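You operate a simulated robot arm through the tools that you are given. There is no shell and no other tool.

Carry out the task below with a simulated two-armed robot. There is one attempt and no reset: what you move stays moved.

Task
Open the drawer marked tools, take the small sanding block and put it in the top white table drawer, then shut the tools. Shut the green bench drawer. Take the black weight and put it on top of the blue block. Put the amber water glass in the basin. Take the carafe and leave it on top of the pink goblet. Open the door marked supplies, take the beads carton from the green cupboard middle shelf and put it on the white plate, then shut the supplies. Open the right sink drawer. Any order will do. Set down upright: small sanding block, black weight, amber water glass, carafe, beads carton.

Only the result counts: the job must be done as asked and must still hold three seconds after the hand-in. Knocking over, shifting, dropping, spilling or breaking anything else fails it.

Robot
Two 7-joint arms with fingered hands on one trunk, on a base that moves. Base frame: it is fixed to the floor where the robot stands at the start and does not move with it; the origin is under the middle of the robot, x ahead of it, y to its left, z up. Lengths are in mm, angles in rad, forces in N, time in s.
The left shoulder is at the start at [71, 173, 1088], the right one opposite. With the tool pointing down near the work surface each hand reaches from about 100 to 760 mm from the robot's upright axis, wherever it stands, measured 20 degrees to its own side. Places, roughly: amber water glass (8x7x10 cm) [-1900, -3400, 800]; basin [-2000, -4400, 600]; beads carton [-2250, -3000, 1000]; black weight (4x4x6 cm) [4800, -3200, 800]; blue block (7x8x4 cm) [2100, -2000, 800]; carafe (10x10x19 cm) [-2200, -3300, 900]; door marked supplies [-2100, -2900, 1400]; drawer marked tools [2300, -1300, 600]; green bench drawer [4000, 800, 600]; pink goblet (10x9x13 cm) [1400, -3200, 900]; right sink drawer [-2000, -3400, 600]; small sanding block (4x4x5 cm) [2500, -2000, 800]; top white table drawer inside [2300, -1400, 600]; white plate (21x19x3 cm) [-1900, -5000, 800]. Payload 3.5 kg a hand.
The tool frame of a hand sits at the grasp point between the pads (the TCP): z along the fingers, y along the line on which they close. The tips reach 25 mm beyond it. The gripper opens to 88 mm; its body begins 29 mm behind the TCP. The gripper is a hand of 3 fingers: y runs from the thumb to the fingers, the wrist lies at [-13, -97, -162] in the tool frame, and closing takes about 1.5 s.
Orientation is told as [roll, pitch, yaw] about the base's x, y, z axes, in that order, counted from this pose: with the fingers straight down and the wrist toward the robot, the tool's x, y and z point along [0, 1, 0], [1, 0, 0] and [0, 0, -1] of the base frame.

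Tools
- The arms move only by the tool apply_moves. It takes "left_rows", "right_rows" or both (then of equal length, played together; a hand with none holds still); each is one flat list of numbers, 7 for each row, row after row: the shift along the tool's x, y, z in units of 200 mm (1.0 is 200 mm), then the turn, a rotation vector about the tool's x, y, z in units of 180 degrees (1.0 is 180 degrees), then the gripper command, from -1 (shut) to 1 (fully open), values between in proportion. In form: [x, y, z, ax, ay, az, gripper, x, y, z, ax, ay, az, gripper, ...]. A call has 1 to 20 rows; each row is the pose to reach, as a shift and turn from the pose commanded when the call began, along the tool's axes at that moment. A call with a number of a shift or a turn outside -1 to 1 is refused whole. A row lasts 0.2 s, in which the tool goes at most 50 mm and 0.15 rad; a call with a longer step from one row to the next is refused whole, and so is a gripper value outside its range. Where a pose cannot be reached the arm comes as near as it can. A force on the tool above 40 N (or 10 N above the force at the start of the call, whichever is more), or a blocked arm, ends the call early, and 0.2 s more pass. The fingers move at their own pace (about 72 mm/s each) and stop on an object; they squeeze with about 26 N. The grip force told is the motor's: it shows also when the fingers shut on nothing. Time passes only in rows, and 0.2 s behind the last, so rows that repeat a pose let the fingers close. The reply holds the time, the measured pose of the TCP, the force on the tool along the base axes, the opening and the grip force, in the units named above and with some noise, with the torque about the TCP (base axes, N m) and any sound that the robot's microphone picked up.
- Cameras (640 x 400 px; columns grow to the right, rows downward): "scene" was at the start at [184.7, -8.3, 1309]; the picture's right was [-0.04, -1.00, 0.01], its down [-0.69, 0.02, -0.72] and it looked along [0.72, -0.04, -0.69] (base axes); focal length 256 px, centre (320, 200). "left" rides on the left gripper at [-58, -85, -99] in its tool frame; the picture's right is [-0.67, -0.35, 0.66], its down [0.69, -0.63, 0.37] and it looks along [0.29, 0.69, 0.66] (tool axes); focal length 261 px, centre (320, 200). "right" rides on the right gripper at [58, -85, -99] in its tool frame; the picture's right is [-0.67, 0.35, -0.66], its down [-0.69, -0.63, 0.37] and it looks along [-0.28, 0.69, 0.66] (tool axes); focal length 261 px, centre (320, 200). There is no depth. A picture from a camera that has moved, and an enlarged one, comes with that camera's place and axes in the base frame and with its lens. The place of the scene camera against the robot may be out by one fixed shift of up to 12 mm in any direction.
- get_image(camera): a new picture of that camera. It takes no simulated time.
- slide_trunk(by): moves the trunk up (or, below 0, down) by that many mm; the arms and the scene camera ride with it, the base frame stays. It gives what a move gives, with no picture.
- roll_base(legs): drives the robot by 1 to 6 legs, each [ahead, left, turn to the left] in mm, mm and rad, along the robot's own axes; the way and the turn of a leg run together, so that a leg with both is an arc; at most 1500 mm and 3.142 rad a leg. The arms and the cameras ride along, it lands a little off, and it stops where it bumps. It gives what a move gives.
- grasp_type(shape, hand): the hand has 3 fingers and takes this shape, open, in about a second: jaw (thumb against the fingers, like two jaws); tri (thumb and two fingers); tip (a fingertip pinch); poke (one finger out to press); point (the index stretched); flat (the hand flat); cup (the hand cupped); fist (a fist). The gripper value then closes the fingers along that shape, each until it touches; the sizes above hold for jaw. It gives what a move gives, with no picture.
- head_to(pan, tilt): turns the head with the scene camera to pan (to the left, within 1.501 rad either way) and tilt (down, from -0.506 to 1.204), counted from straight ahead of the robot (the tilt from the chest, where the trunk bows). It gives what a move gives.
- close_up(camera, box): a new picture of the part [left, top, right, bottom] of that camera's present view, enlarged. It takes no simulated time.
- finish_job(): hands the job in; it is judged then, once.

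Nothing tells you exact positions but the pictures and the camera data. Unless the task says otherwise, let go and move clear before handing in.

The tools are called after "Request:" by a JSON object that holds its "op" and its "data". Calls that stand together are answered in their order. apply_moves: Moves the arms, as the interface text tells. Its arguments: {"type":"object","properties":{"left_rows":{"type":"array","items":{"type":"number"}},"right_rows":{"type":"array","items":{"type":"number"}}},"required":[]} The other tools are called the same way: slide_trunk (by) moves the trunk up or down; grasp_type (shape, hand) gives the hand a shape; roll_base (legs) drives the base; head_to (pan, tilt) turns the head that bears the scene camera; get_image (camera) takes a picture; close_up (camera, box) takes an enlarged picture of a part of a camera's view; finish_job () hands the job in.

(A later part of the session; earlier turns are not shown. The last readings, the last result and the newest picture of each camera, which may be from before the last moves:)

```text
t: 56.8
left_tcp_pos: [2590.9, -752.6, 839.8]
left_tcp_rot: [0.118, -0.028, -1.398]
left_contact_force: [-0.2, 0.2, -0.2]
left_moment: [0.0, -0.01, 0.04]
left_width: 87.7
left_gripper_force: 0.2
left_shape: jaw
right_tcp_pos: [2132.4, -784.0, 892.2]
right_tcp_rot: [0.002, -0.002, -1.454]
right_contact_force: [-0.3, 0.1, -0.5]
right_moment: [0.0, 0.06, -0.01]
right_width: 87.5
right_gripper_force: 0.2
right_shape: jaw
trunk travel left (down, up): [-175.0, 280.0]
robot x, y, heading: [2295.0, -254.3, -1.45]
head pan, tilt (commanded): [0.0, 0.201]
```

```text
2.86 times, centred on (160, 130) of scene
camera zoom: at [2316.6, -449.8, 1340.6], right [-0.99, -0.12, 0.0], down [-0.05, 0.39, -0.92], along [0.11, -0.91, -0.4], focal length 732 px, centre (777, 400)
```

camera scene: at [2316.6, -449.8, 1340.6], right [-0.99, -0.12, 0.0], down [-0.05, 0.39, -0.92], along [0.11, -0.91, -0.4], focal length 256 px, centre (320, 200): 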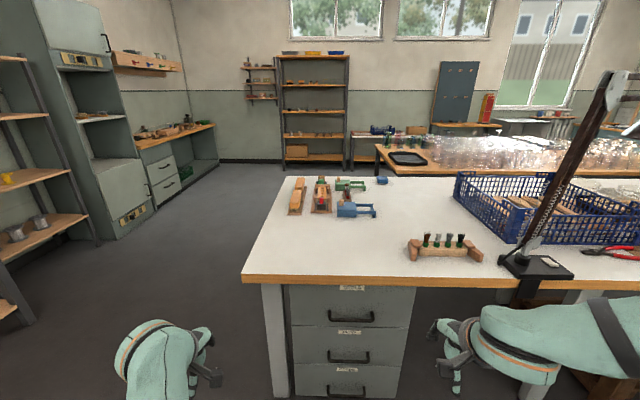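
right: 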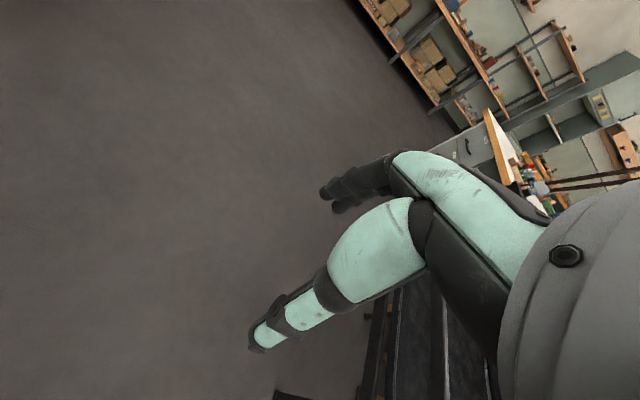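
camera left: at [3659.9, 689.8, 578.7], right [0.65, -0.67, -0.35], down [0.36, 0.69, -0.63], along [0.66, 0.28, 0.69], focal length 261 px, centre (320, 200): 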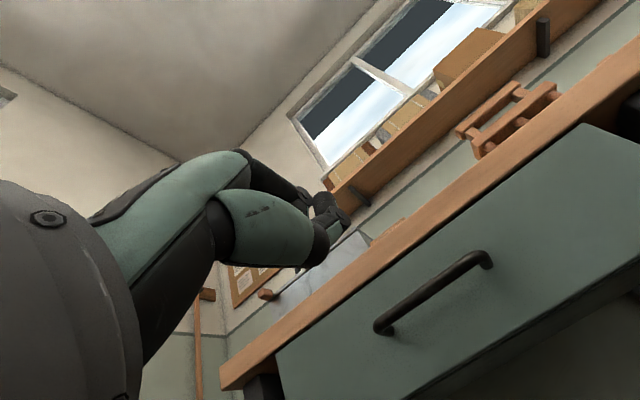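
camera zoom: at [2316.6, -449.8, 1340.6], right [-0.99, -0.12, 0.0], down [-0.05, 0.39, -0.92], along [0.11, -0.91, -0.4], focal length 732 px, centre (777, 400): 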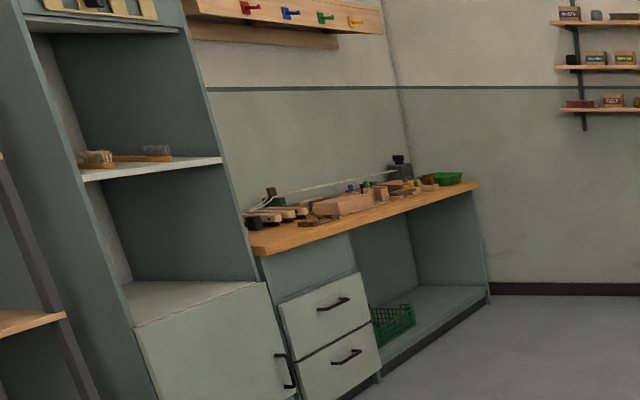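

TOOLS is the top drawer; its handle is straight ahead near x≈2293, y≈-1090, z≈640. I line the robot up so the right hand can take the handle, and lower the trunk for a second view.

Request:
{"op": "roll_base", "data": {"legs": [[0, 150, -0.05]]}}

Request:
{"op": "slide_trunk", "data": {"by": -150}}

Request:
{"op": "head_to", "data": {"pan": 0.0, "tilt": 0.2}}

Request:
{"op": "get_image", "data": {"camera": "scene"}}

Request:
{"op": "close_up", "data": {"camera": "scene", "box": [280, 150, 520, 300]}}

Request:
{"op": "get_image", "data": {"camera": "right"}}

```text
t: 58.2
left_tcp_pos: [2715.1, -754.9, 843.0]
left_tcp_rot: [0.12, -0.028, -1.451]
left_contact_force: [0.7, -0.4, -1.1]
left_moment: [0.02, 0.05, 0.02]
left_width: 87.6
left_gripper_force: 0.0
left_shape: jaw
right_tcp_pos: [2255.7, -760.1, 890.9]
right_tcp_rot: [0.0, 0.0, -1.505]
right_contact_force: [-0.4, 0.6, -1.6]
right_moment: [0.01, 0.01, 0.0]
right_width: 87.8
right_gripper_force: 0.1
right_shape: jaw
trunk travel left (down, up): [-175.0, 280.0]
robot x, y, heading: [2446.7, -234.3, -1.506]
head pan, tilt (commanded): [0.0, 0.201]
```

```text
t: 60.0
left_tcp_pos: [2746.3, -755.4, 702.1]
left_tcp_rot: [0.203, -0.054, -1.418]
left_contact_force: [0.4, -0.7, -0.3]
left_moment: [-0.01, -0.01, -0.01]
left_width: 87.8
left_gripper_force: 0.1
left_shape: jaw
right_tcp_pos: [2254.3, -761.2, 743.6]
right_tcp_rot: [-0.002, -0.003, -1.507]
right_contact_force: [-0.4, 0.8, 0.1]
right_moment: [-0.02, -0.01, 0.02]
right_width: 87.7
right_gripper_force: 0.1
right_shape: jaw
trunk travel left (down, up): [-25.0, 430.0]
robot x, y, heading: [2445.1, -235.0, -1.508]
head pan, tilt (commanded): [0.0, 0.201]
```

```text
t: 60.6
left_tcp_pos: [2745.9, -756.9, 701.6]
left_tcp_rot: [0.199, -0.059, -1.415]
left_contact_force: [0.6, -0.5, 0.3]
left_moment: [0.02, 0.02, -0.01]
left_width: 87.7
left_gripper_force: 0.1
left_shape: jaw
right_tcp_pos: [2255.5, -762.0, 741.7]
right_tcp_rot: [-0.001, -0.001, -1.506]
right_contact_force: [0.5, 0.4, 0.2]
right_moment: [0.04, 0.01, -0.02]
right_width: 87.8
right_gripper_force: 0.0
right_shape: jaw
trunk travel left (down, up): [-25.0, 430.0]
robot x, y, heading: [2446.1, -236.6, -1.504]
head pan, tilt (commanded): [0.0, 0.201]
```

```text
taken
camera scene: at [2464.7, -573.2, 1107.9], right [-1.0, -0.06, 0.0], down [-0.04, 0.63, -0.78], along [0.05, -0.77, -0.63], focal length 256 px, centre (320, 200)
```

scene: 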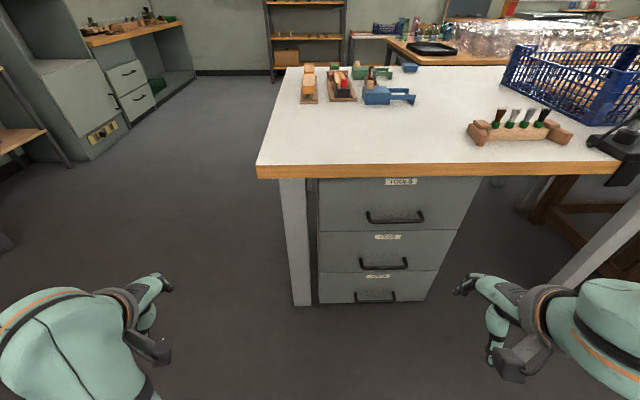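

```text
2.67 times, centred on (400, 225) of scene
camera zoom: at [2464.7, -573.2, 1107.9], right [-1.0, -0.06, 0.0], down [-0.04, 0.63, -0.78], along [0.05, -0.77, -0.63], focal length 684 px, centre (107, 133)
```

zoom: 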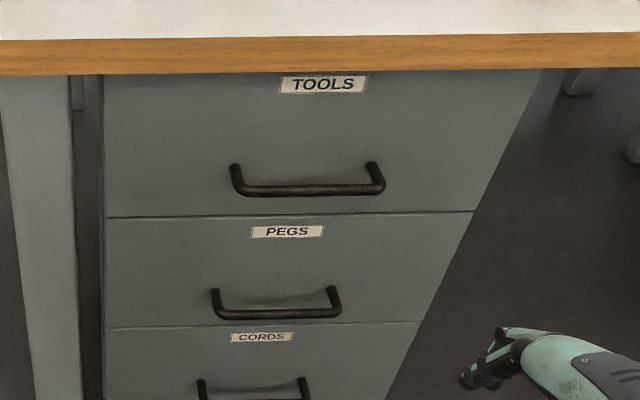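

```text
taken
camera right: at [2307.0, -672.1, 841.5], right [-0.65, -0.39, 0.66], down [-0.72, 0.58, -0.37], along [-0.24, -0.71, -0.66], focal length 261 px, centre (320, 200)
```

right: 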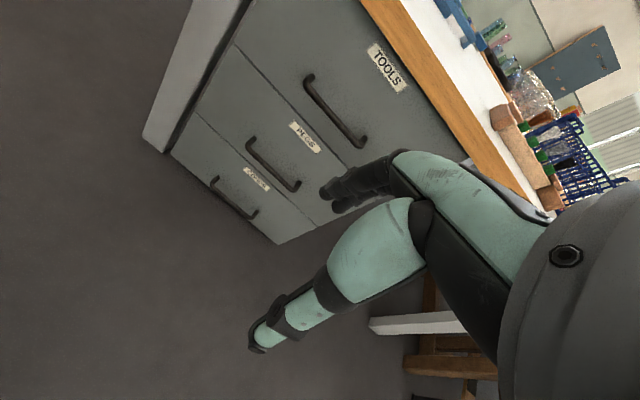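

The handle triangulates to about (2291, -1095, 616). I turn the right hand to point at the drawer with the jaws vertical, at the handle's height.

Request:
{"op": "apply_moves", "data": {"right_rows": [0.006, 0, 0.0525, -0.0417, 0, 0, 1, 0.012, 0, 0.105, -0.0833, 0, 0, 1, 0.018, 0, 0.1575, -0.125, 0, 0, 1, 0.024, 0, 0.21, -0.1667, 0, 0, 1, 0.03, 0, 0.2625, -0.2083, 0, 0, 1, 0.036, 0, 0.315, -0.25, 0, 0, 1, 0.042, 0, 0.3675, -0.2917, 0, 0, 1, 0.048, 0, 0.42, -0.3333, 0, 0, 1, 0.054, 0, 0.4725, -0.375, 0, 0, 1, 0.06, 0, 0.525, -0.4167, 0, 0, 1, 0.066, 0, 0.5775, -0.4583, 0, 0, 1, 0.07, 0, 0.63, -0.5, 0, 0, 1, 0.07, 0, 0.63, -0.5, 0, 0, 1]}}

Request:
{"op": "get_image", "data": {"camera": "right"}}

Request:
{"op": "get_image", "data": {"camera": "scene"}}

```text
t: 63.4
left_tcp_pos: [2747.2, -757.3, 701.5]
left_tcp_rot: [0.2, -0.058, -1.414]
left_contact_force: [-1.1, 0.1, -0.1]
left_moment: [0.03, -0.01, -0.03]
left_width: 88.0
left_gripper_force: 0.1
left_shape: jaw
right_tcp_pos: [2268.9, -760.9, 615.3]
right_tcp_rot: [2.664, -1.569, 2.11]
right_contact_force: [0.4, 0.2, -0.6]
right_moment: [-0.02, 0.03, 0.01]
right_width: 88.1
right_gripper_force: 0.0
right_shape: jaw
right hand out of reach, approached as far as the arm can: row 2, 3, 4, 5, 6, 7, 8, 9, 10, 11
trunk travel left (down, up): [-25.0, 430.0]
robot x, y, heading: [2446.3, -237.6, -1.503]
head pan, tilt (commanded): [0.0, 0.201]
```

```text
taken
camera right: at [2319.9, -658.0, 531.0], right [-0.71, 0.61, 0.35], down [-0.66, -0.41, -0.63], along [-0.24, -0.68, 0.69], focal length 261 px, centre (320, 200)
```

right: 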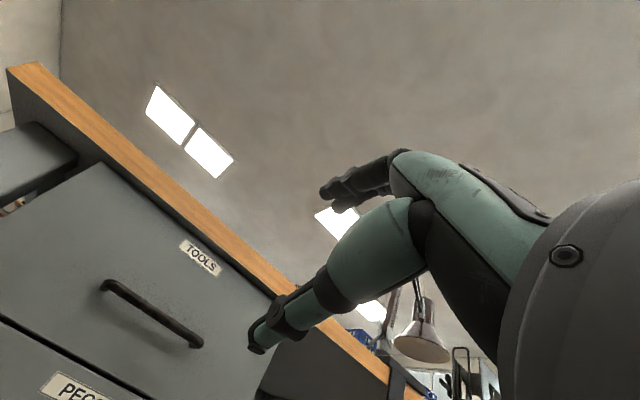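

```text
taken
camera scene: at [2464.8, -573.0, 1108.0], right [-1.0, -0.06, 0.0], down [-0.04, 0.63, -0.78], along [0.05, -0.77, -0.63], focal length 256 px, centre (320, 200)
```

scene: 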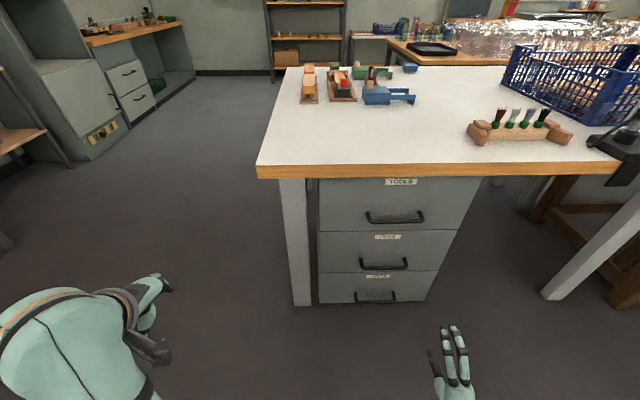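

The hand camera puts the handle at about (2288, -1116, 600), straight ahead of the hand. I drive 200 mm forward and then re-check.

Request:
{"op": "roll_base", "data": {"legs": [[200, 0, 0]]}}

Request:
{"op": "apply_moves", "data": {"right_rows": [0, -0.04, 0.1, 0, 0, 0, 1, 0, -0.075, 0.2, 0, 0, 0, 1, 0, -0.075, 0.3, 0, 0, 0, 1]}}

Request:
{"op": "get_image", "data": {"camera": "right"}}

Request:
{"op": "get_image", "data": {"camera": "scene"}}

```text
t: 65.0
left_tcp_pos: [2758.3, -958.4, 701.1]
left_tcp_rot: [0.2, -0.055, -1.417]
left_contact_force: [-0.4, -0.1, -0.9]
left_moment: [-0.02, 0.0, -0.01]
left_width: 87.8
left_gripper_force: 0.0
left_shape: jaw
right_tcp_pos: [2279.3, -960.7, 615.2]
right_tcp_rot: [0.161, -1.569, -1.671]
right_contact_force: [-1.2, 0.6, -1.0]
right_moment: [0.01, 0.0, -0.02]
right_width: 87.9
right_gripper_force: 0.0
right_shape: jaw
trunk travel left (down, up): [-25.0, 430.0]
robot x, y, heading: [2456.5, -436.9, -1.503]
head pan, tilt (commanded): [0.0, 0.201]
```

```text
t: 65.8
left_tcp_pos: [2759.6, -957.3, 703.0]
left_tcp_rot: [0.205, -0.057, -1.415]
left_contact_force: [0.5, -0.1, 0.0]
left_moment: [0.0, 0.01, -0.02]
left_width: 87.6
left_gripper_force: 0.0
left_shape: jaw
right_tcp_pos: [2283.4, -1020.3, 600.7]
right_tcp_rot: [0.871, -1.57, -2.38]
right_contact_force: [-0.2, -0.2, 0.1]
right_moment: [-0.01, 0.03, -0.02]
right_width: 88.0
right_gripper_force: 0.0
right_shape: jaw
trunk travel left (down, up): [-25.0, 430.0]
robot x, y, heading: [2459.6, -432.1, -1.509]
head pan, tilt (commanded): [0.0, 0.201]
```

```text
taken
camera right: at [2335.0, -917.5, 515.7], right [-0.71, 0.61, 0.35], down [-0.66, -0.41, -0.63], along [-0.24, -0.68, 0.69], focal length 261 px, centre (320, 200)
```

right: 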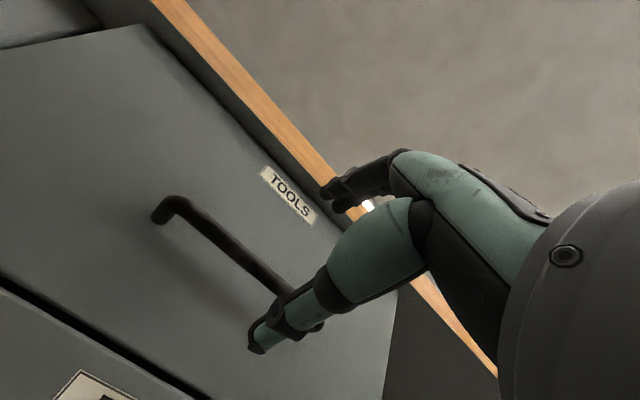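

```text
taken
camera scene: at [2477.1, -773.2, 1107.8], right [-1.0, -0.06, 0.0], down [-0.04, 0.63, -0.78], along [0.05, -0.77, -0.63], focal length 256 px, centre (320, 200)
```

scene: 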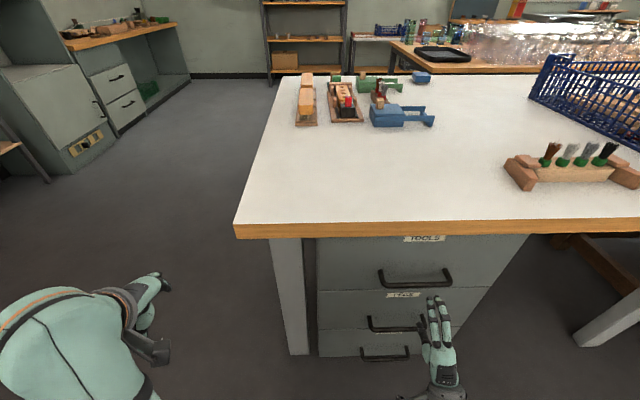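

The bar lies between the open fingers' line, about 8 mm above the hand's centre. I advance with a slight rise and stop about at the bar.

Request:
{"op": "apply_moves", "data": {"right_rows": [0, 0.02, 0.1, 0, 0, 0, 1, 0, 0.035, 0.2, 0, 0, 0, 1, 0, 0.035, 0.3, 0, 0, 0, 1, 0, 0.035, 0.38, 0, 0, 0, 1, 0, 0.035, 0.42, 0, 0, 0, 1]}}

Request:
{"op": "get_image", "data": {"camera": "right"}}

Request:
{"op": "close_up", "data": {"camera": "scene", "box": [340, 220, 520, 340]}}

```text
t: 67.0
left_tcp_pos: [2760.7, -957.4, 702.5]
left_tcp_rot: [0.206, -0.057, -1.413]
left_contact_force: [-0.2, 0.2, 0.6]
left_moment: [0.01, -0.01, -0.01]
left_width: 87.9
left_gripper_force: 0.1
left_shape: jaw
right_tcp_pos: [2288.8, -1105.9, 607.4]
right_tcp_rot: [0.293, -1.569, -1.801]
right_contact_force: [0.7, -0.1, -0.6]
right_moment: [0.02, -0.04, 0.03]
right_width: 88.0
right_gripper_force: 0.1
right_shape: jaw
trunk travel left (down, up): [-25.0, 430.0]
robot x, y, heading: [2455.7, -429.8, -1.512]
head pan, tilt (commanded): [0.0, 0.201]
```

```text
taken
camera right: at [2340.4, -1001.6, 522.5], right [-0.71, 0.61, 0.35], down [-0.66, -0.41, -0.63], along [-0.24, -0.68, 0.69], focal length 261 px, centre (320, 200)
```

right: 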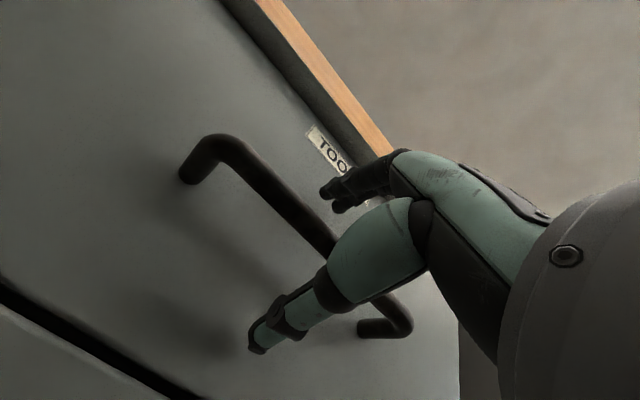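

```text
3.33 times, centred on (430, 280) of scene
camera zoom: at [2477.0, -773.1, 1107.8], right [-1.0, -0.06, 0.0], down [-0.04, 0.63, -0.78], along [0.05, -0.77, -0.63], focal length 854 px, centre (-47, -67)
```

zoom: 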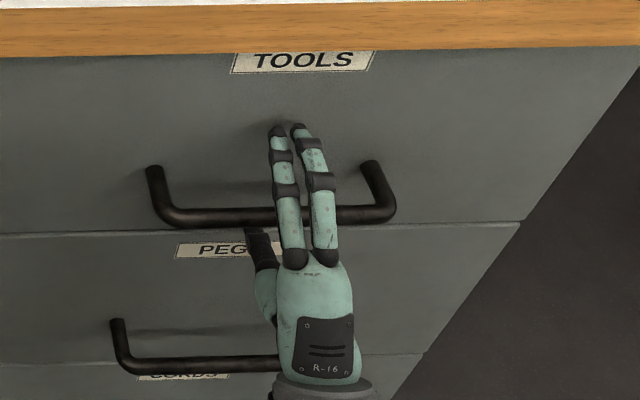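

The bar is right between fingers and thumb. I close the right hand on it.

Request:
{"op": "apply_moves", "data": {"right_rows": [0, 0, 0, 0, 0, 0, 0, 0, 0, 0, 0, 0, 0, -1, 0, 0, 0, 0, 0, 0, -1, 0, 0, 0, 0, 0, 0, -1, 0, 0, 0, 0, 0, 0, -1, 0, 0, 0, 0, 0, 0, -1, 0, 0, 0, 0, 0, 0, -1, 0, 0, 0, 0, 0, 0, -1]}}

Request:
{"op": "get_image", "data": {"camera": "right"}}

```text
t: 68.8
left_tcp_pos: [2760.5, -958.1, 703.0]
left_tcp_rot: [0.207, -0.059, -1.414]
left_contact_force: [0.1, -0.2, -0.3]
left_moment: [0.0, 0.03, -0.02]
left_width: 87.5
left_gripper_force: 0.0
left_shape: jaw
right_tcp_pos: [2289.2, -1104.4, 606.2]
right_tcp_rot: [0.199, -1.568, -1.71]
right_contact_force: [3.0, -1.5, -4.3]
right_moment: [-0.05, -0.03, 0.0]
right_width: 0.1
right_gripper_force: 25.8
right_shape: jaw
trunk travel left (down, up): [-25.0, 430.0]
robot x, y, heading: [2462.0, -435.5, -1.509]
head pan, tilt (commanded): [0.0, 0.201]
```

```text
taken
camera right: at [2340.5, -1001.6, 522.2], right [-0.71, 0.61, 0.35], down [-0.66, -0.41, -0.63], along [-0.24, -0.68, 0.69], focal length 261 px, centre (320, 200)
```

right: 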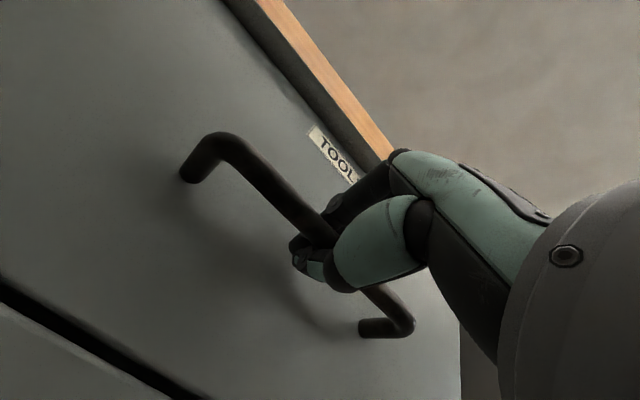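

The fingers are hooked round the bar. I pull the drawer by backing the base away.

Request:
{"op": "roll_base", "data": {"legs": [[-120, 0, 0]]}}

Request:
{"op": "get_image", "data": {"camera": "scene"}}

```text
t: 70.0
left_tcp_pos: [2752.8, -838.4, 702.6]
left_tcp_rot: [0.205, -0.06, -1.413]
left_contact_force: [0.6, -0.7, -0.3]
left_moment: [-0.01, 0.0, 0.01]
left_width: 87.9
left_gripper_force: 0.0
left_shape: jaw
right_tcp_pos: [2281.6, -986.5, 606.5]
right_tcp_rot: [0.691, -1.568, -2.198]
right_contact_force: [-1.1, -1.7, -6.0]
right_moment: [-0.03, 0.03, -0.02]
right_width: 0.0
right_gripper_force: 25.5
right_shape: jaw
trunk travel left (down, up): [-25.0, 430.0]
robot x, y, heading: [2451.5, -318.3, -1.508]
head pan, tilt (commanded): [0.0, 0.201]
```

```text
taken
camera scene: at [2469.1, -654.5, 1107.8], right [-1.0, -0.06, 0.0], down [-0.04, 0.63, -0.78], along [0.05, -0.77, -0.63], focal length 256 px, centre (320, 200)
```

scene: 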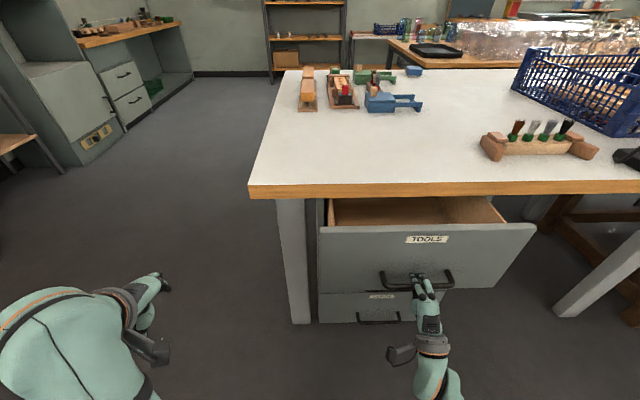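

The drawer is coming out well. I pull another 130 mm.

Request:
{"op": "roll_base", "data": {"legs": [[-130, 0, 0]]}}

Request:
{"op": "get_image", "data": {"camera": "scene"}}

```text
t: 71.3
left_tcp_pos: [2744.5, -708.3, 703.5]
left_tcp_rot: [0.206, -0.062, -1.412]
left_contact_force: [-0.3, -0.7, -1.0]
left_moment: [0.02, 0.0, -0.01]
left_width: 87.6
left_gripper_force: 0.0
left_shape: jaw
right_tcp_pos: [2273.7, -855.3, 607.6]
right_tcp_rot: [1.18, -1.571, -2.685]
right_contact_force: [1.4, -0.6, -3.8]
right_moment: [-0.04, -0.03, 0.02]
right_width: 0.0
right_gripper_force: 25.7
right_shape: jaw
trunk travel left (down, up): [-25.0, 430.0]
robot x, y, heading: [2446.0, -185.5, -1.509]
head pan, tilt (commanded): [0.0, 0.201]
```

```text
taken
camera scene: at [2461.2, -523.7, 1108.1], right [-1.0, -0.06, 0.0], down [-0.04, 0.63, -0.78], along [0.05, -0.77, -0.63], focal length 256 px, centre (320, 200)
```

scene: 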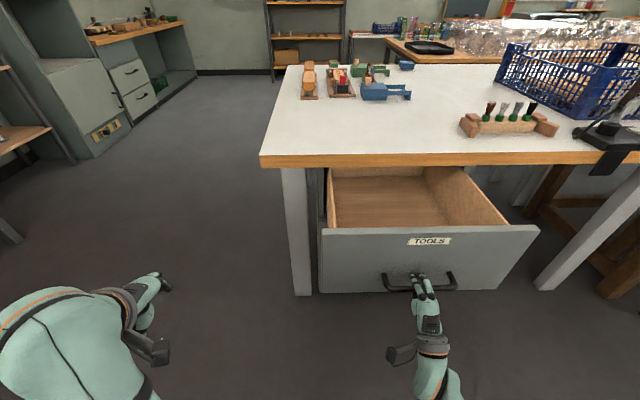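

The drawer is open 250 mm and empty inside. I let go, back off, and return the right hand to pointing down.

Request:
{"op": "apply_moves", "data": {"right_rows": [0, 0, 0, 0, 0, 0, 0, 0, 0, 0, 0, 0, 0, 1, 0, 0, 0, 0, 0, 0, 1, 0, 0, 0, 0, 0, 0, 1, 0, 0, 0, 0, 0, 0, 1, 0, 0, 0, 0, 0, 0, 1, 0, 0, 0, 0, 0, 0, 1, 0, 0, 0, 0, 0, 0, 1]}}

Request:
{"op": "roll_base", "data": {"legs": [[-100, 0, 0]]}}

Request:
{"op": "apply_moves", "data": {"right_rows": [0, 0.0525, 0, 0.0417, 0, 0, 1, 0, 0.105, 0, 0.0833, 0, 0, 1, 0, 0.1575, 0, 0.125, 0, 0, 1, 0, 0.21, 0, 0.1667, 0, 0, 1, 0, 0.2625, 0, 0.2083, 0, 0, 1, 0, 0.315, 0, 0.25, 0, 0, 1, 0, 0.3675, 0, 0.2917, 0, 0, 1, 0, 0.42, 0, 0.3333, 0, 0, 1, 0, 0.4725, 0, 0.375, 0, 0, 1, 0, 0.525, 0, 0.4167, 0, 0, 1, 0, 0.5775, 0, 0.4583, 0, 0, 1, 0, 0.63, 0, 0.5, 0, 0, 1, 0, 0.63, 0, 0.5, 0, 0, 1]}}

Request:
{"op": "get_image", "data": {"camera": "scene"}}

```text
t: 73.1
left_tcp_pos: [2746.2, -708.8, 702.6]
left_tcp_rot: [0.208, -0.06, -1.413]
left_contact_force: [-0.6, -0.5, 0.1]
left_moment: [0.01, 0.01, 0.01]
left_width: 87.8
left_gripper_force: 0.0
left_shape: jaw
right_tcp_pos: [2275.2, -855.4, 607.1]
right_tcp_rot: [0.435, -1.571, -1.941]
right_contact_force: [-0.2, 0.3, 0.3]
right_moment: [-0.02, 0.03, 0.01]
right_width: 87.6
right_gripper_force: 0.0
right_shape: jaw
trunk travel left (down, up): [-25.0, 430.0]
robot x, y, heading: [2439.9, -186.5, -1.506]
head pan, tilt (commanded): [0.0, 0.201]
```

```text
t: 74.2
left_tcp_pos: [2739.0, -608.2, 702.8]
left_tcp_rot: [0.206, -0.062, -1.41]
left_contact_force: [0.8, 0.8, 1.2]
left_moment: [0.0, -0.03, 0.03]
left_width: 87.8
left_gripper_force: 0.0
left_shape: jaw
right_tcp_pos: [2266.4, -755.0, 607.4]
right_tcp_rot: [2.66, -1.57, 2.117]
right_contact_force: [0.3, -1.0, 0.3]
right_moment: [0.04, 0.01, 0.01]
right_width: 87.6
right_gripper_force: 0.0
right_shape: jaw
trunk travel left (down, up): [-25.0, 430.0]
robot x, y, heading: [2432.6, -85.3, -1.507]
head pan, tilt (commanded): [0.0, 0.201]
```

```text
t: 77.0
left_tcp_pos: [2738.9, -609.2, 703.2]
left_tcp_rot: [0.207, -0.058, -1.411]
left_contact_force: [0.8, 0.2, 0.1]
left_moment: [-0.01, 0.01, -0.04]
left_width: 87.6
left_gripper_force: 0.1
left_shape: jaw
right_tcp_pos: [2266.6, -758.2, 732.9]
right_tcp_rot: [0.001, 0.001, -1.508]
right_contact_force: [0.3, 0.0, -0.2]
right_moment: [-0.03, 0.0, -0.02]
right_width: 88.2
right_gripper_force: 0.0
right_shape: jaw
right hand out of reach, approached as far as the arm can: row 1, 2, 3, 4, 5, 6, 7, 8, 9, 10
trunk travel left (down, up): [-25.0, 430.0]
robot x, y, heading: [2435.5, -88.6, -1.506]
head pan, tilt (commanded): [0.0, 0.201]
```

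```text
taken
camera scene: at [2455.3, -425.0, 1107.6], right [-1.0, -0.06, 0.0], down [-0.04, 0.63, -0.78], along [0.05, -0.77, -0.63], focal length 256 px, centre (320, 200)
```

scene: 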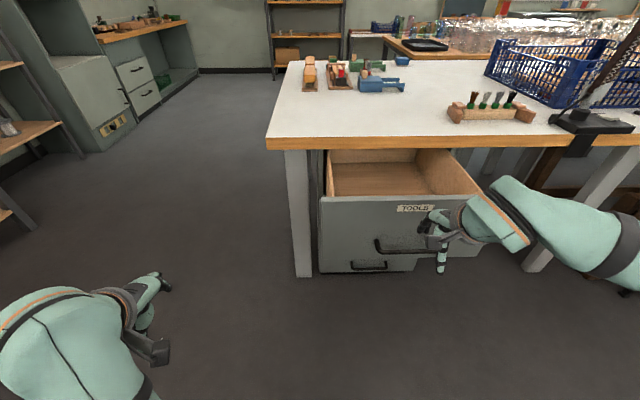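

The drawer stays open. I raise the trunk, draw the right hand in, and straighten the left hand.

Request:
{"op": "slide_trunk", "data": {"by": 150}}

Request:
{"op": "apply_moves", "data": {"left_rows": [-0.05, 0.02, -0.05, 0.0032, -0.011, 0.005, 1, -0.1, 0.04, -0.1, 0.0064, -0.022, 0.01, 1, -0.15, 0.06, -0.15, 0.0096, -0.033, 0.015, 1, -0.2, 0.08, -0.2, 0.0128, -0.044, 0.02, 1, -0.2, 0.1, -0.2, 0.016, -0.055, 0.025, 1, -0.2, 0.1, -0.2, 0.019, -0.066, 0.0306, 1], "right_rows": [0, -0.1, -0.05, 0, 0, 0, 1, 0, -0.2, -0.1, 0, 0, 0, 1, 0, -0.3, -0.15, 0, 0, 0, 1, 0, -0.4, -0.2, 0, 0, 0, 1, 0, -0.5, -0.2, 0, 0, 0, 1, 0, -0.65, -0.2, 0, 0, 0, 1]}}

```text
t: 78.8
left_tcp_pos: [2781.3, -609.5, 868.2]
left_tcp_rot: [0.287, -0.095, -1.367]
left_contact_force: [-0.3, 1.0, 0.3]
left_moment: [0.01, 0.01, -0.02]
left_width: 88.0
left_gripper_force: 0.1
left_shape: jaw
right_tcp_pos: [2266.9, -756.5, 882.2]
right_tcp_rot: [-0.001, 0.002, -1.507]
right_contact_force: [0.2, -0.2, 0.0]
right_moment: [-0.01, 0.02, -0.03]
right_width: 88.3
right_gripper_force: 0.1
right_shape: jaw
trunk travel left (down, up): [-175.0, 280.0]
robot x, y, heading: [2434.3, -86.3, -1.51]
head pan, tilt (commanded): [0.0, 0.201]
```

```text
t: 80.4
left_tcp_pos: [2740.4, -635.5, 895.7]
left_tcp_rot: [0.074, -0.016, -1.437]
left_contact_force: [0.2, 0.6, 0.0]
left_moment: [-0.04, 0.03, 0.01]
left_width: 87.7
left_gripper_force: 0.0
left_shape: jaw
right_tcp_pos: [2259.9, -626.1, 924.7]
right_tcp_rot: [0.0, 0.0, -1.503]
right_contact_force: [-0.3, -0.7, -0.5]
right_moment: [-0.01, -0.03, -0.02]
right_width: 87.9
right_gripper_force: 0.1
right_shape: jaw
trunk travel left (down, up): [-175.0, 280.0]
robot x, y, heading: [2437.5, -87.3, -1.508]
head pan, tilt (commanded): [0.0, 0.201]
stopped in row 6 (left hand): the arm was blocked; the commanded pose is now the measured one
```

Again a small block on the left arm. I look at its posture.

Request:
{"op": "head_to", "data": {"pan": 0.6, "tilt": 0.9}}

Request:
{"op": "get_image", "data": {"camera": "scene"}}

Request:
{"op": "head_to", "data": {"pan": -0.6, "tilt": 0.9}}

Request:
{"op": "get_image", "data": {"camera": "scene"}}

```text
t: 81.4
left_tcp_pos: [2739.4, -634.9, 896.8]
left_tcp_rot: [0.072, -0.015, -1.44]
left_contact_force: [-0.1, -0.3, 0.9]
left_moment: [-0.01, 0.03, -0.01]
left_width: 87.4
left_gripper_force: 0.0
left_shape: jaw
right_tcp_pos: [2259.3, -627.7, 923.4]
right_tcp_rot: [0.0, -0.001, -1.505]
right_contact_force: [0.1, -0.3, 0.1]
right_moment: [-0.01, 0.0, -0.03]
right_width: 88.0
right_gripper_force: 0.0
right_shape: jaw
trunk travel left (down, up): [-175.0, 280.0]
robot x, y, heading: [2436.7, -87.4, -1.506]
head pan, tilt (commanded): [0.6, 0.901]
```

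```text
taken
camera scene: at [2486.4, -243.3, 1286.8], right [-0.79, -0.6, -0.12], down [-0.49, 0.73, -0.48], along [0.37, -0.32, -0.87], focal length 256 px, centre (320, 200)
```

scene: 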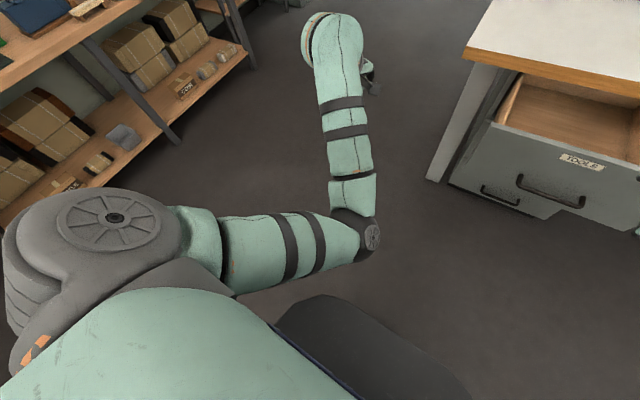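

```text
t: 82.8
left_tcp_pos: [2739.8, -635.6, 895.3]
left_tcp_rot: [0.072, -0.014, -1.441]
left_contact_force: [0.2, 0.5, 0.5]
left_moment: [0.0, 0.01, 0.0]
left_width: 87.9
left_gripper_force: 0.0
left_shape: jaw
right_tcp_pos: [2259.2, -627.8, 924.0]
right_tcp_rot: [0.001, 0.0, -1.506]
right_contact_force: [-0.6, 0.0, 0.2]
right_moment: [0.0, 0.0, -0.02]
right_width: 87.9
right_gripper_force: 0.1
right_shape: jaw
trunk travel left (down, up): [-175.0, 280.0]
robot x, y, heading: [2438.6, -87.7, -1.507]
head pan, tilt (commanded): [-0.6, 0.901]
```

```text
taken
camera scene: at [2401.3, -248.6, 1286.7], right [-0.86, 0.5, 0.12], down [0.39, 0.79, -0.48], along [-0.33, -0.36, -0.87], focal length 256 px, centre (320, 200)
```

scene: 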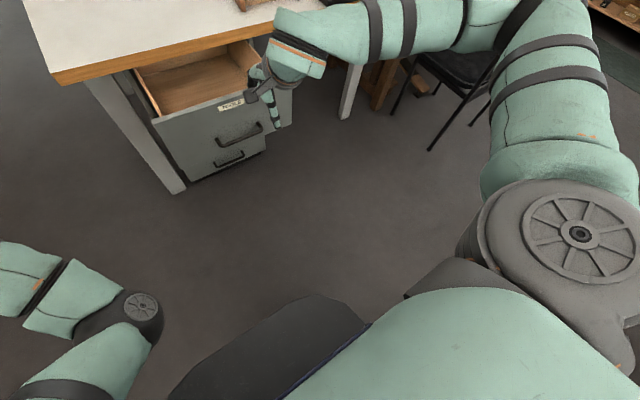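

The left elbow has flipped to the inside, unlike the right arm. I'll stretch the left arm out and bring it back to try to restore the elbow.

Request:
{"op": "apply_moves", "data": {"left_rows": [0.1, 0.15, 0, 0, 0, 0, 1, 0.2, 0.3, 0, 0, 0, 0, 1, 0.3, 0.45, 0, 0, 0, 0, 1, 0.4, 0.6, 0, 0, 0, 0, 1, 0.5, 0.75, 0, 0, 0, 0, 1, 0.5, 0.9, 0, 0, 0, 0, 1]}}

Request:
{"op": "head_to", "data": {"pan": 0.6, "tilt": 0.9}}

Request:
{"op": "get_image", "data": {"camera": "scene"}}

```text
t: 84.2
left_tcp_pos: [2860.4, -800.3, 905.1]
left_tcp_rot: [0.069, -0.014, -1.442]
left_contact_force: [0.0, 0.5, 0.4]
left_moment: [0.0, 0.02, 0.05]
left_width: 87.8
left_gripper_force: 0.0
left_shape: jaw
right_tcp_pos: [2259.3, -626.5, 924.1]
right_tcp_rot: [0.0, 0.0, -1.507]
right_contact_force: [0.0, 0.0, -0.2]
right_moment: [-0.01, -0.02, 0.03]
right_width: 88.1
right_gripper_force: 0.1
right_shape: jaw
trunk travel left (down, up): [-175.0, 280.0]
robot x, y, heading: [2439.8, -83.9, -1.508]
head pan, tilt (commanded): [-0.6, 0.901]
```

```text
t: 85.6
left_tcp_pos: [2858.8, -800.8, 903.0]
left_tcp_rot: [0.068, -0.014, -1.442]
left_contact_force: [0.2, -0.6, -0.4]
left_moment: [0.02, 0.01, 0.0]
left_width: 87.8
left_gripper_force: 0.1
left_shape: jaw
right_tcp_pos: [2259.3, -626.9, 923.6]
right_tcp_rot: [0.0, 0.0, -1.504]
right_contact_force: [-0.6, 0.3, 0.3]
right_moment: [0.03, -0.03, 0.02]
right_width: 87.9
right_gripper_force: 0.1
right_shape: jaw
trunk travel left (down, up): [-175.0, 280.0]
robot x, y, heading: [2433.2, -85.8, -1.51]
head pan, tilt (commanded): [0.6, 0.901]
```

```text
taken
camera scene: at [2486.4, -243.3, 1286.7], right [-0.79, -0.6, -0.12], down [-0.49, 0.73, -0.48], along [0.37, -0.32, -0.87], focal length 256 px, centre (320, 200)
```

scene: 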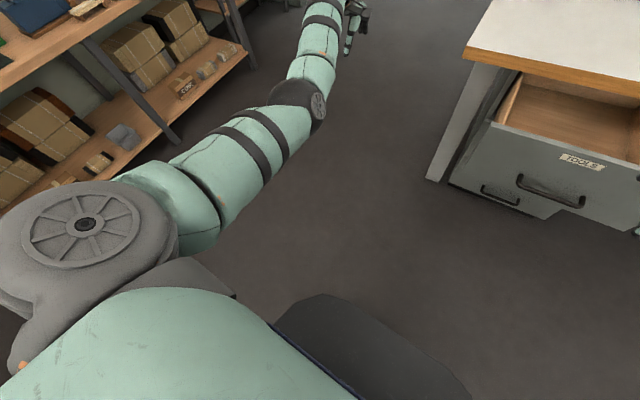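

The arm is nearly straight now. While stretched I turn the hand inward, which should let the elbow swing out as I draw it back.

Request:
{"op": "apply_moves", "data": {"left_rows": [0, 0, 0, 0.001, -0.006, 0.03, 1, 0, 0, 0, 0.002, -0.012, 0.06, 1, 0, 0, 0, 0.004, -0.018, 0.09, 1, 0, 0, 0, 0.005, -0.022, 0.1165, 1, 0, 0, 0, 0.005, -0.022, 0.1165, 1]}}

Request:
{"op": "get_image", "data": {"camera": "scene"}}

```text
t: 86.8
left_tcp_pos: [2859.6, -801.6, 905.0]
left_tcp_rot: [-0.004, 0.013, -1.808]
left_contact_force: [-0.7, -0.3, 1.1]
left_moment: [-0.01, 0.02, 0.0]
left_width: 87.9
left_gripper_force: 0.1
left_shape: jaw
right_tcp_pos: [2258.6, -625.5, 922.7]
right_tcp_rot: [-0.001, 0.0, -1.506]
right_contact_force: [-0.5, 0.0, 0.3]
right_moment: [0.02, 0.03, -0.01]
right_width: 88.0
right_gripper_force: 0.3
right_shape: jaw
trunk travel left (down, up): [-175.0, 280.0]
robot x, y, heading: [2437.9, -86.9, -1.511]
head pan, tilt (commanded): [0.6, 0.901]
```

```text
taken
camera scene: at [2486.3, -243.4, 1286.7], right [-0.79, -0.6, -0.12], down [-0.49, 0.73, -0.48], along [0.37, -0.32, -0.87], focal length 256 px, centre (320, 200)
```

scene: 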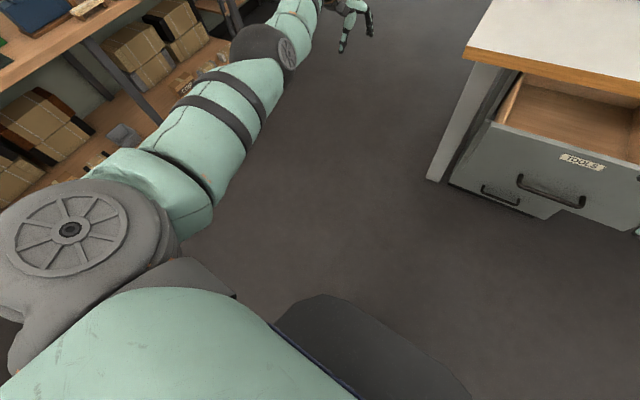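

The elbow is swinging outward. I draw the hand back toward its normal place with that turn kept.

Request:
{"op": "apply_moves", "data": {"left_rows": [-0.148, -0.085, 0, 0, 0, 0, 1, -0.296, -0.17, 0, 0, 0, 0, 1, -0.444, -0.255, 0, 0, 0, 0, 1, -0.592, -0.34, 0, 0, 0, 0, 1, -0.74, -0.425, 0, 0, 0, 0, 1, -0.89, -0.51, 0, 0, 0, 0, 1]}}

Request:
{"op": "get_image", "data": {"camera": "scene"}}

```text
t: 88.2
left_tcp_pos: [2709.3, -657.8, 905.2]
left_tcp_rot: [0.0, 0.014, -1.805]
left_contact_force: [-1.1, 0.2, 0.6]
left_moment: [-0.01, -0.05, 0.01]
left_width: 87.7
left_gripper_force: 0.1
left_shape: jaw
right_tcp_pos: [2259.0, -627.0, 924.0]
right_tcp_rot: [0.002, 0.0, -1.505]
right_contact_force: [0.3, 0.9, 0.3]
right_moment: [-0.02, 0.0, -0.01]
right_width: 87.9
right_gripper_force: 0.2
right_shape: jaw
trunk travel left (down, up): [-175.0, 280.0]
robot x, y, heading: [2433.7, -91.4, -1.507]
head pan, tilt (commanded): [0.6, 0.901]
```

```text
taken
camera scene: at [2485.5, -242.6, 1286.9], right [-0.79, -0.6, -0.12], down [-0.49, 0.73, -0.48], along [0.37, -0.32, -0.87], focal length 256 px, centre (320, 200)
```

scene: 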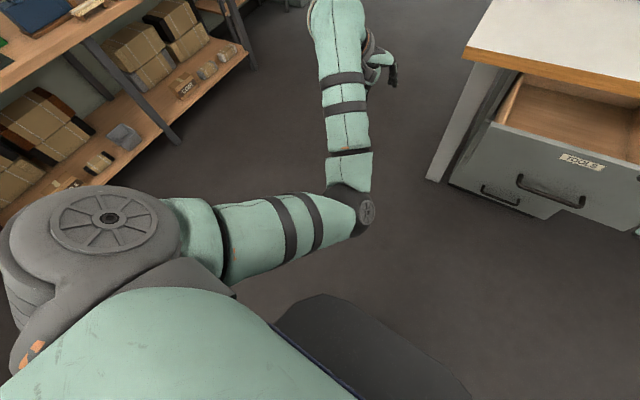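

The elbow is still inside. I turn the hand further inward here to see whether the elbow follows.

Request:
{"op": "apply_moves", "data": {"left_rows": [0, 0, 0, 0, 0, 0.045, 1, 0, 0, 0, 0, 0, 0.09, 1, 0, 0, 0, 0, 0, 0.135, 1, 0, 0, 0, 0, 0, 0.18, 1, 0, 0, 0, 0, 0, 0.225, 1, 0, 0, 0, 0, 0, 0.27, 1, 0, 0, 0, 0, 0, 0.315, 1]}}

Request:
{"op": "get_image", "data": {"camera": "scene"}}

```text
t: 89.8
left_tcp_pos: [2709.9, -660.7, 906.6]
left_tcp_rot: [-0.013, 0.008, -2.8]
left_contact_force: [1.1, -0.5, 0.2]
left_moment: [0.0, 0.01, 0.01]
left_width: 87.8
left_gripper_force: 0.1
left_shape: jaw
right_tcp_pos: [2260.2, -626.6, 924.4]
right_tcp_rot: [-0.001, 0.002, -1.505]
right_contact_force: [0.3, -0.3, 1.1]
right_moment: [-0.01, -0.01, 0.0]
right_width: 88.1
right_gripper_force: 0.1
right_shape: jaw
trunk travel left (down, up): [-175.0, 280.0]
robot x, y, heading: [2437.6, -82.8, -1.513]
head pan, tilt (commanded): [0.6, 0.901]
```

```text
taken
camera scene: at [2486.5, -243.3, 1286.7], right [-0.79, -0.6, -0.12], down [-0.49, 0.73, -0.48], along [0.37, -0.32, -0.87], focal length 256 px, centre (320, 200)
```

scene: 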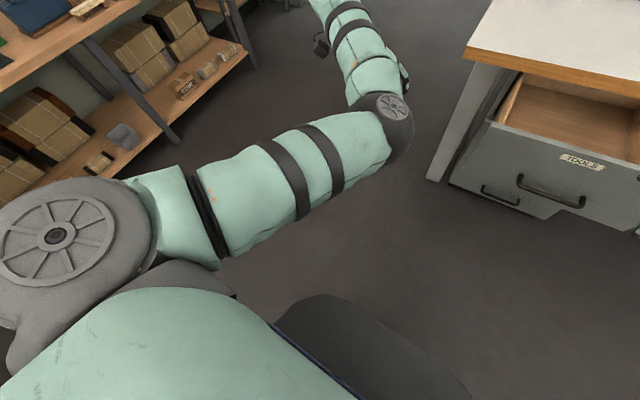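

The elbow keeps to the inside. I turn the hand straight again while stretching out, then try tipping the hand forward and back, which is how it flipped before.

Request:
{"op": "apply_moves", "data": {"left_rows": [0.068, -0.015, 0, 0, 0, -0.045, 1, 0.136, -0.03, 0, 0, 0, -0.09, 1, 0.204, -0.045, 0, 0, 0, -0.135, 1, 0.272, -0.06, 0, 0, 0, -0.18, 1, 0.34, -0.075, 0, 0, 0, -0.225, 1, 0.408, -0.09, 0, 0, 0, -0.27, 1, 0.476, -0.105, 0, 0, 0, -0.315, 1, 0.544, -0.12, 0, 0, 0, -0.36, 1, 0.61, -0.136, 0, 0, 0, -0.405, 1]}}

Request:
{"op": "apply_moves", "data": {"left_rows": [0, 0, 0.03, -0.0417, 0, 0, 1, 0, 0, 0.06, -0.0833, 0, 0, 1, 0, 0, 0.09, -0.125, 0, 0, 1, 0, 0, 0.12, -0.1667, 0, 0, 1, 0, 0, 0.15, -0.2083, 0, 0, 1, 0, 0, 0.18, -0.25, 0, 0, 1, 0, 0, 0.21, -0.2917, 0, 0, 1, 0, 0, 0.24, -0.3333, 0, 0, 1, 0, 0, 0.27, -0.375, 0, 0, 1, 0, 0, 0.3, -0.4167, 0, 0, 1, 0, 0, 0.33, -0.4583, 0, 0, 1, 0, 0, 0.36, -0.5, 0, 0, 1]}}

Request:
{"op": "get_image", "data": {"camera": "scene"}}

```text
t: 91.8
left_tcp_pos: [2777.8, -766.2, 904.2]
left_tcp_rot: [0.003, 0.013, -1.521]
left_contact_force: [0.7, -0.2, 0.9]
left_moment: [-0.02, -0.02, 0.04]
left_width: 87.7
left_gripper_force: 0.0
left_shape: jaw
right_tcp_pos: [2258.4, -626.1, 924.5]
right_tcp_rot: [0.0, 0.002, -1.505]
right_contact_force: [-0.8, 0.3, 0.1]
right_moment: [-0.04, -0.01, 0.02]
right_width: 88.0
right_gripper_force: 0.0
right_shape: jaw
trunk travel left (down, up): [-175.0, 280.0]
robot x, y, heading: [2431.5, -91.0, -1.508]
head pan, tilt (commanded): [0.6, 0.901]
```

```text
t: 94.4
left_tcp_pos: [2775.7, -764.5, 832.2]
left_tcp_rot: [0.292, -1.556, -1.82]
left_contact_force: [-0.5, 0.1, 0.2]
left_moment: [0.01, -0.05, -0.01]
left_width: 87.9
left_gripper_force: 0.1
left_shape: jaw
right_tcp_pos: [2259.0, -626.8, 923.2]
right_tcp_rot: [0.0, 0.0, -1.505]
right_contact_force: [0.4, -0.5, -0.1]
right_moment: [0.01, 0.02, 0.01]
right_width: 87.7
right_gripper_force: 0.1
right_shape: jaw
trunk travel left (down, up): [-175.0, 280.0]
robot x, y, heading: [2434.3, -86.8, -1.513]
head pan, tilt (commanded): [0.6, 0.901]
```

```text
taken
camera scene: at [2486.0, -244.0, 1286.6], right [-0.79, -0.6, -0.12], down [-0.49, 0.73, -0.47], along [0.37, -0.32, -0.87], focal length 256 px, centre (320, 200)
```

scene: 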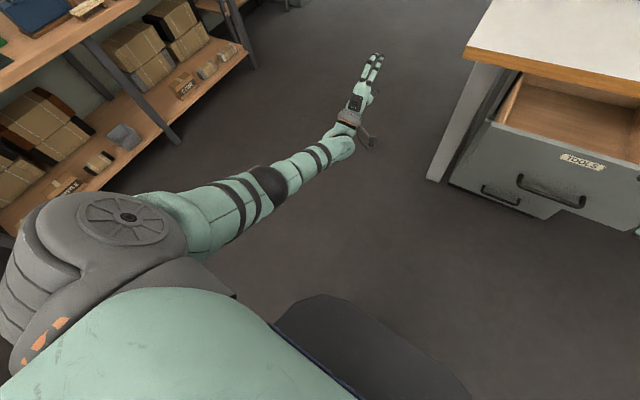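

With the hand tipped forward the elbow hangs below. I move the hand inward across the body, so the elbow should go outward, and then tip it back.

Request:
{"op": "apply_moves", "data": {"left_rows": [-0.14, 0.05, -0.07, 0, 0, 0, 1, -0.28, 0.1, -0.14, 0, 0, 0, 1, -0.42, 0.15, -0.21, 0, 0, 0, 1, -0.56, 0.2, -0.28, 0, 0, 0, 1, -0.7, 0.25, -0.35, 0, 0, 0, 1, -0.84, 0.3, -0.42, 0, 0, 0, 1, -1.0, 0.35, -0.5, 0, 0, 0, 1]}}

Request:
{"op": "get_image", "data": {"camera": "scene"}}

```text
t: 96.0
left_tcp_pos: [2571.9, -674.6, 904.3]
left_tcp_rot: [0.315, -1.555, -1.839]
left_contact_force: [0.0, -0.9, 1.1]
left_moment: [0.0, -0.03, 0.02]
left_width: 87.8
left_gripper_force: 0.0
left_shape: jaw
right_tcp_pos: [2259.2, -625.3, 923.3]
right_tcp_rot: [0.001, 0.0, -1.507]
right_contact_force: [-0.5, -0.9, -0.3]
right_moment: [0.01, 0.02, 0.0]
right_width: 87.9
right_gripper_force: 0.0
right_shape: jaw
trunk travel left (down, up): [-175.0, 280.0]
robot x, y, heading: [2434.9, -92.3, -1.505]
head pan, tilt (commanded): [0.6, 0.901]
```

```text
taken
camera scene: at [2485.5, -242.6, 1286.9], right [-0.79, -0.6, -0.12], down [-0.49, 0.73, -0.48], along [0.37, -0.32, -0.87], focal length 256 px, centre (320, 200)
```

scene: 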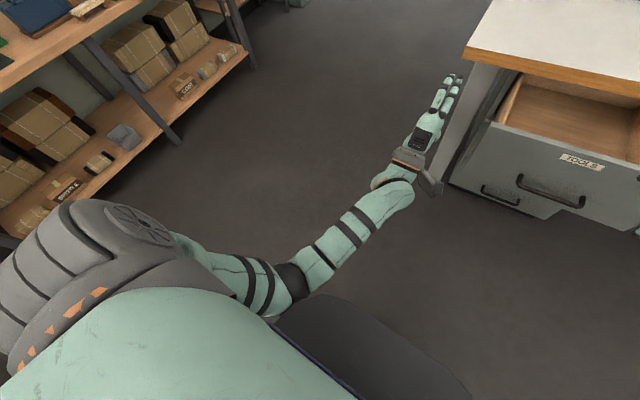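

Now the elbow hangs straight down. I roll the hand about its pointing axis so that the elbow swings outward.

Request:
{"op": "apply_moves", "data": {"left_rows": [0, 0, 0, 0, 0, 0.045, 1, 0, 0, 0, 0, 0, 0.09, 1, 0, 0, 0, 0, 0, 0.135, 1, 0, 0, 0, 0, 0, 0.18, 1, 0, 0, 0, 0, 0, 0.225, 1, 0, 0, 0, 0, 0, 0.27, 1, 0, 0, 0, 0, 0, 0.315, 1, 0, 0, 0, 0, 0, 0.36, 1, 0, 0, 0, 0, 0, 0.405, 1, 0, 0, 0, 0, 0, 0.45, 1, 0, 0, 0, 0, 0, 0.5, 1]}}

Request:
{"op": "get_image", "data": {"camera": "scene"}}

```text
refused: row 11 steps farther than a row can; nothing moved
```

```text
taken
camera scene: at [2485.5, -242.6, 1286.9], right [-0.79, -0.6, -0.12], down [-0.49, 0.73, -0.48], along [0.37, -0.32, -0.87], focal length 256 px, centre (320, 200)
```

scene: 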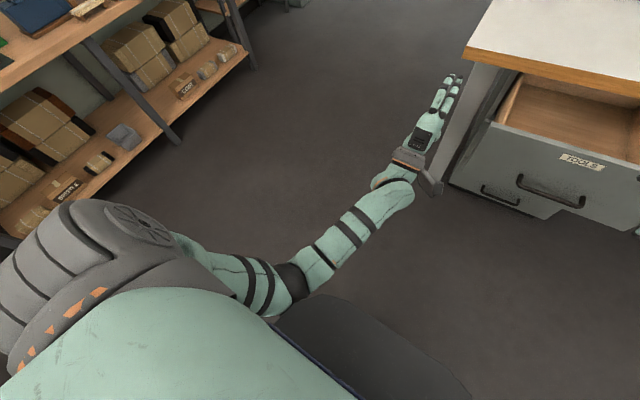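

The last row stepped too far; I repeat it with even steps.

Request:
{"op": "apply_moves", "data": {"left_rows": [0, 0, 0, 0, 0, 0.045, 1, 0, 0, 0, 0, 0, 0.09, 1, 0, 0, 0, 0, 0, 0.135, 1, 0, 0, 0, 0, 0, 0.18, 1, 0, 0, 0, 0, 0, 0.225, 1, 0, 0, 0, 0, 0, 0.27, 1, 0, 0, 0, 0, 0, 0.315, 1, 0, 0, 0, 0, 0, 0.36, 1, 0, 0, 0, 0, 0, 0.405, 1, 0, 0, 0, 0, 0, 0.45, 1, 0, 0, 0, 0, 0, 0.495, 1]}}

Request:
{"op": "get_image", "data": {"camera": "scene"}}

```text
t: 98.4
left_tcp_pos: [2573.6, -675.0, 904.4]
left_tcp_rot: [1.557, -0.01, -3.095]
left_contact_force: [0.7, 0.5, -0.2]
left_moment: [-0.01, -0.03, -0.03]
left_width: 87.7
left_gripper_force: 0.1
left_shape: jaw
right_tcp_pos: [2260.5, -627.3, 923.0]
right_tcp_rot: [0.0, 0.001, -1.506]
right_contact_force: [-0.1, 0.0, 0.2]
right_moment: [0.03, 0.01, -0.04]
right_width: 88.2
right_gripper_force: 0.1
right_shape: jaw
trunk travel left (down, up): [-175.0, 280.0]
robot x, y, heading: [2436.8, -84.9, -1.511]
head pan, tilt (commanded): [0.6, 0.901]
```

```text
taken
camera scene: at [2486.4, -243.2, 1286.7], right [-0.79, -0.6, -0.12], down [-0.49, 0.73, -0.48], along [0.37, -0.32, -0.87], focal length 256 px, centre (320, 200)
```

scene: 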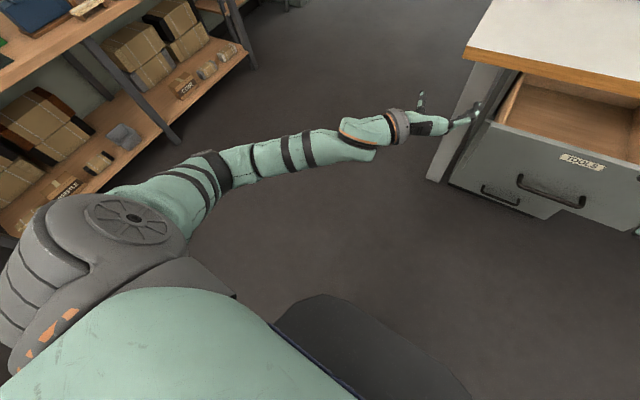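

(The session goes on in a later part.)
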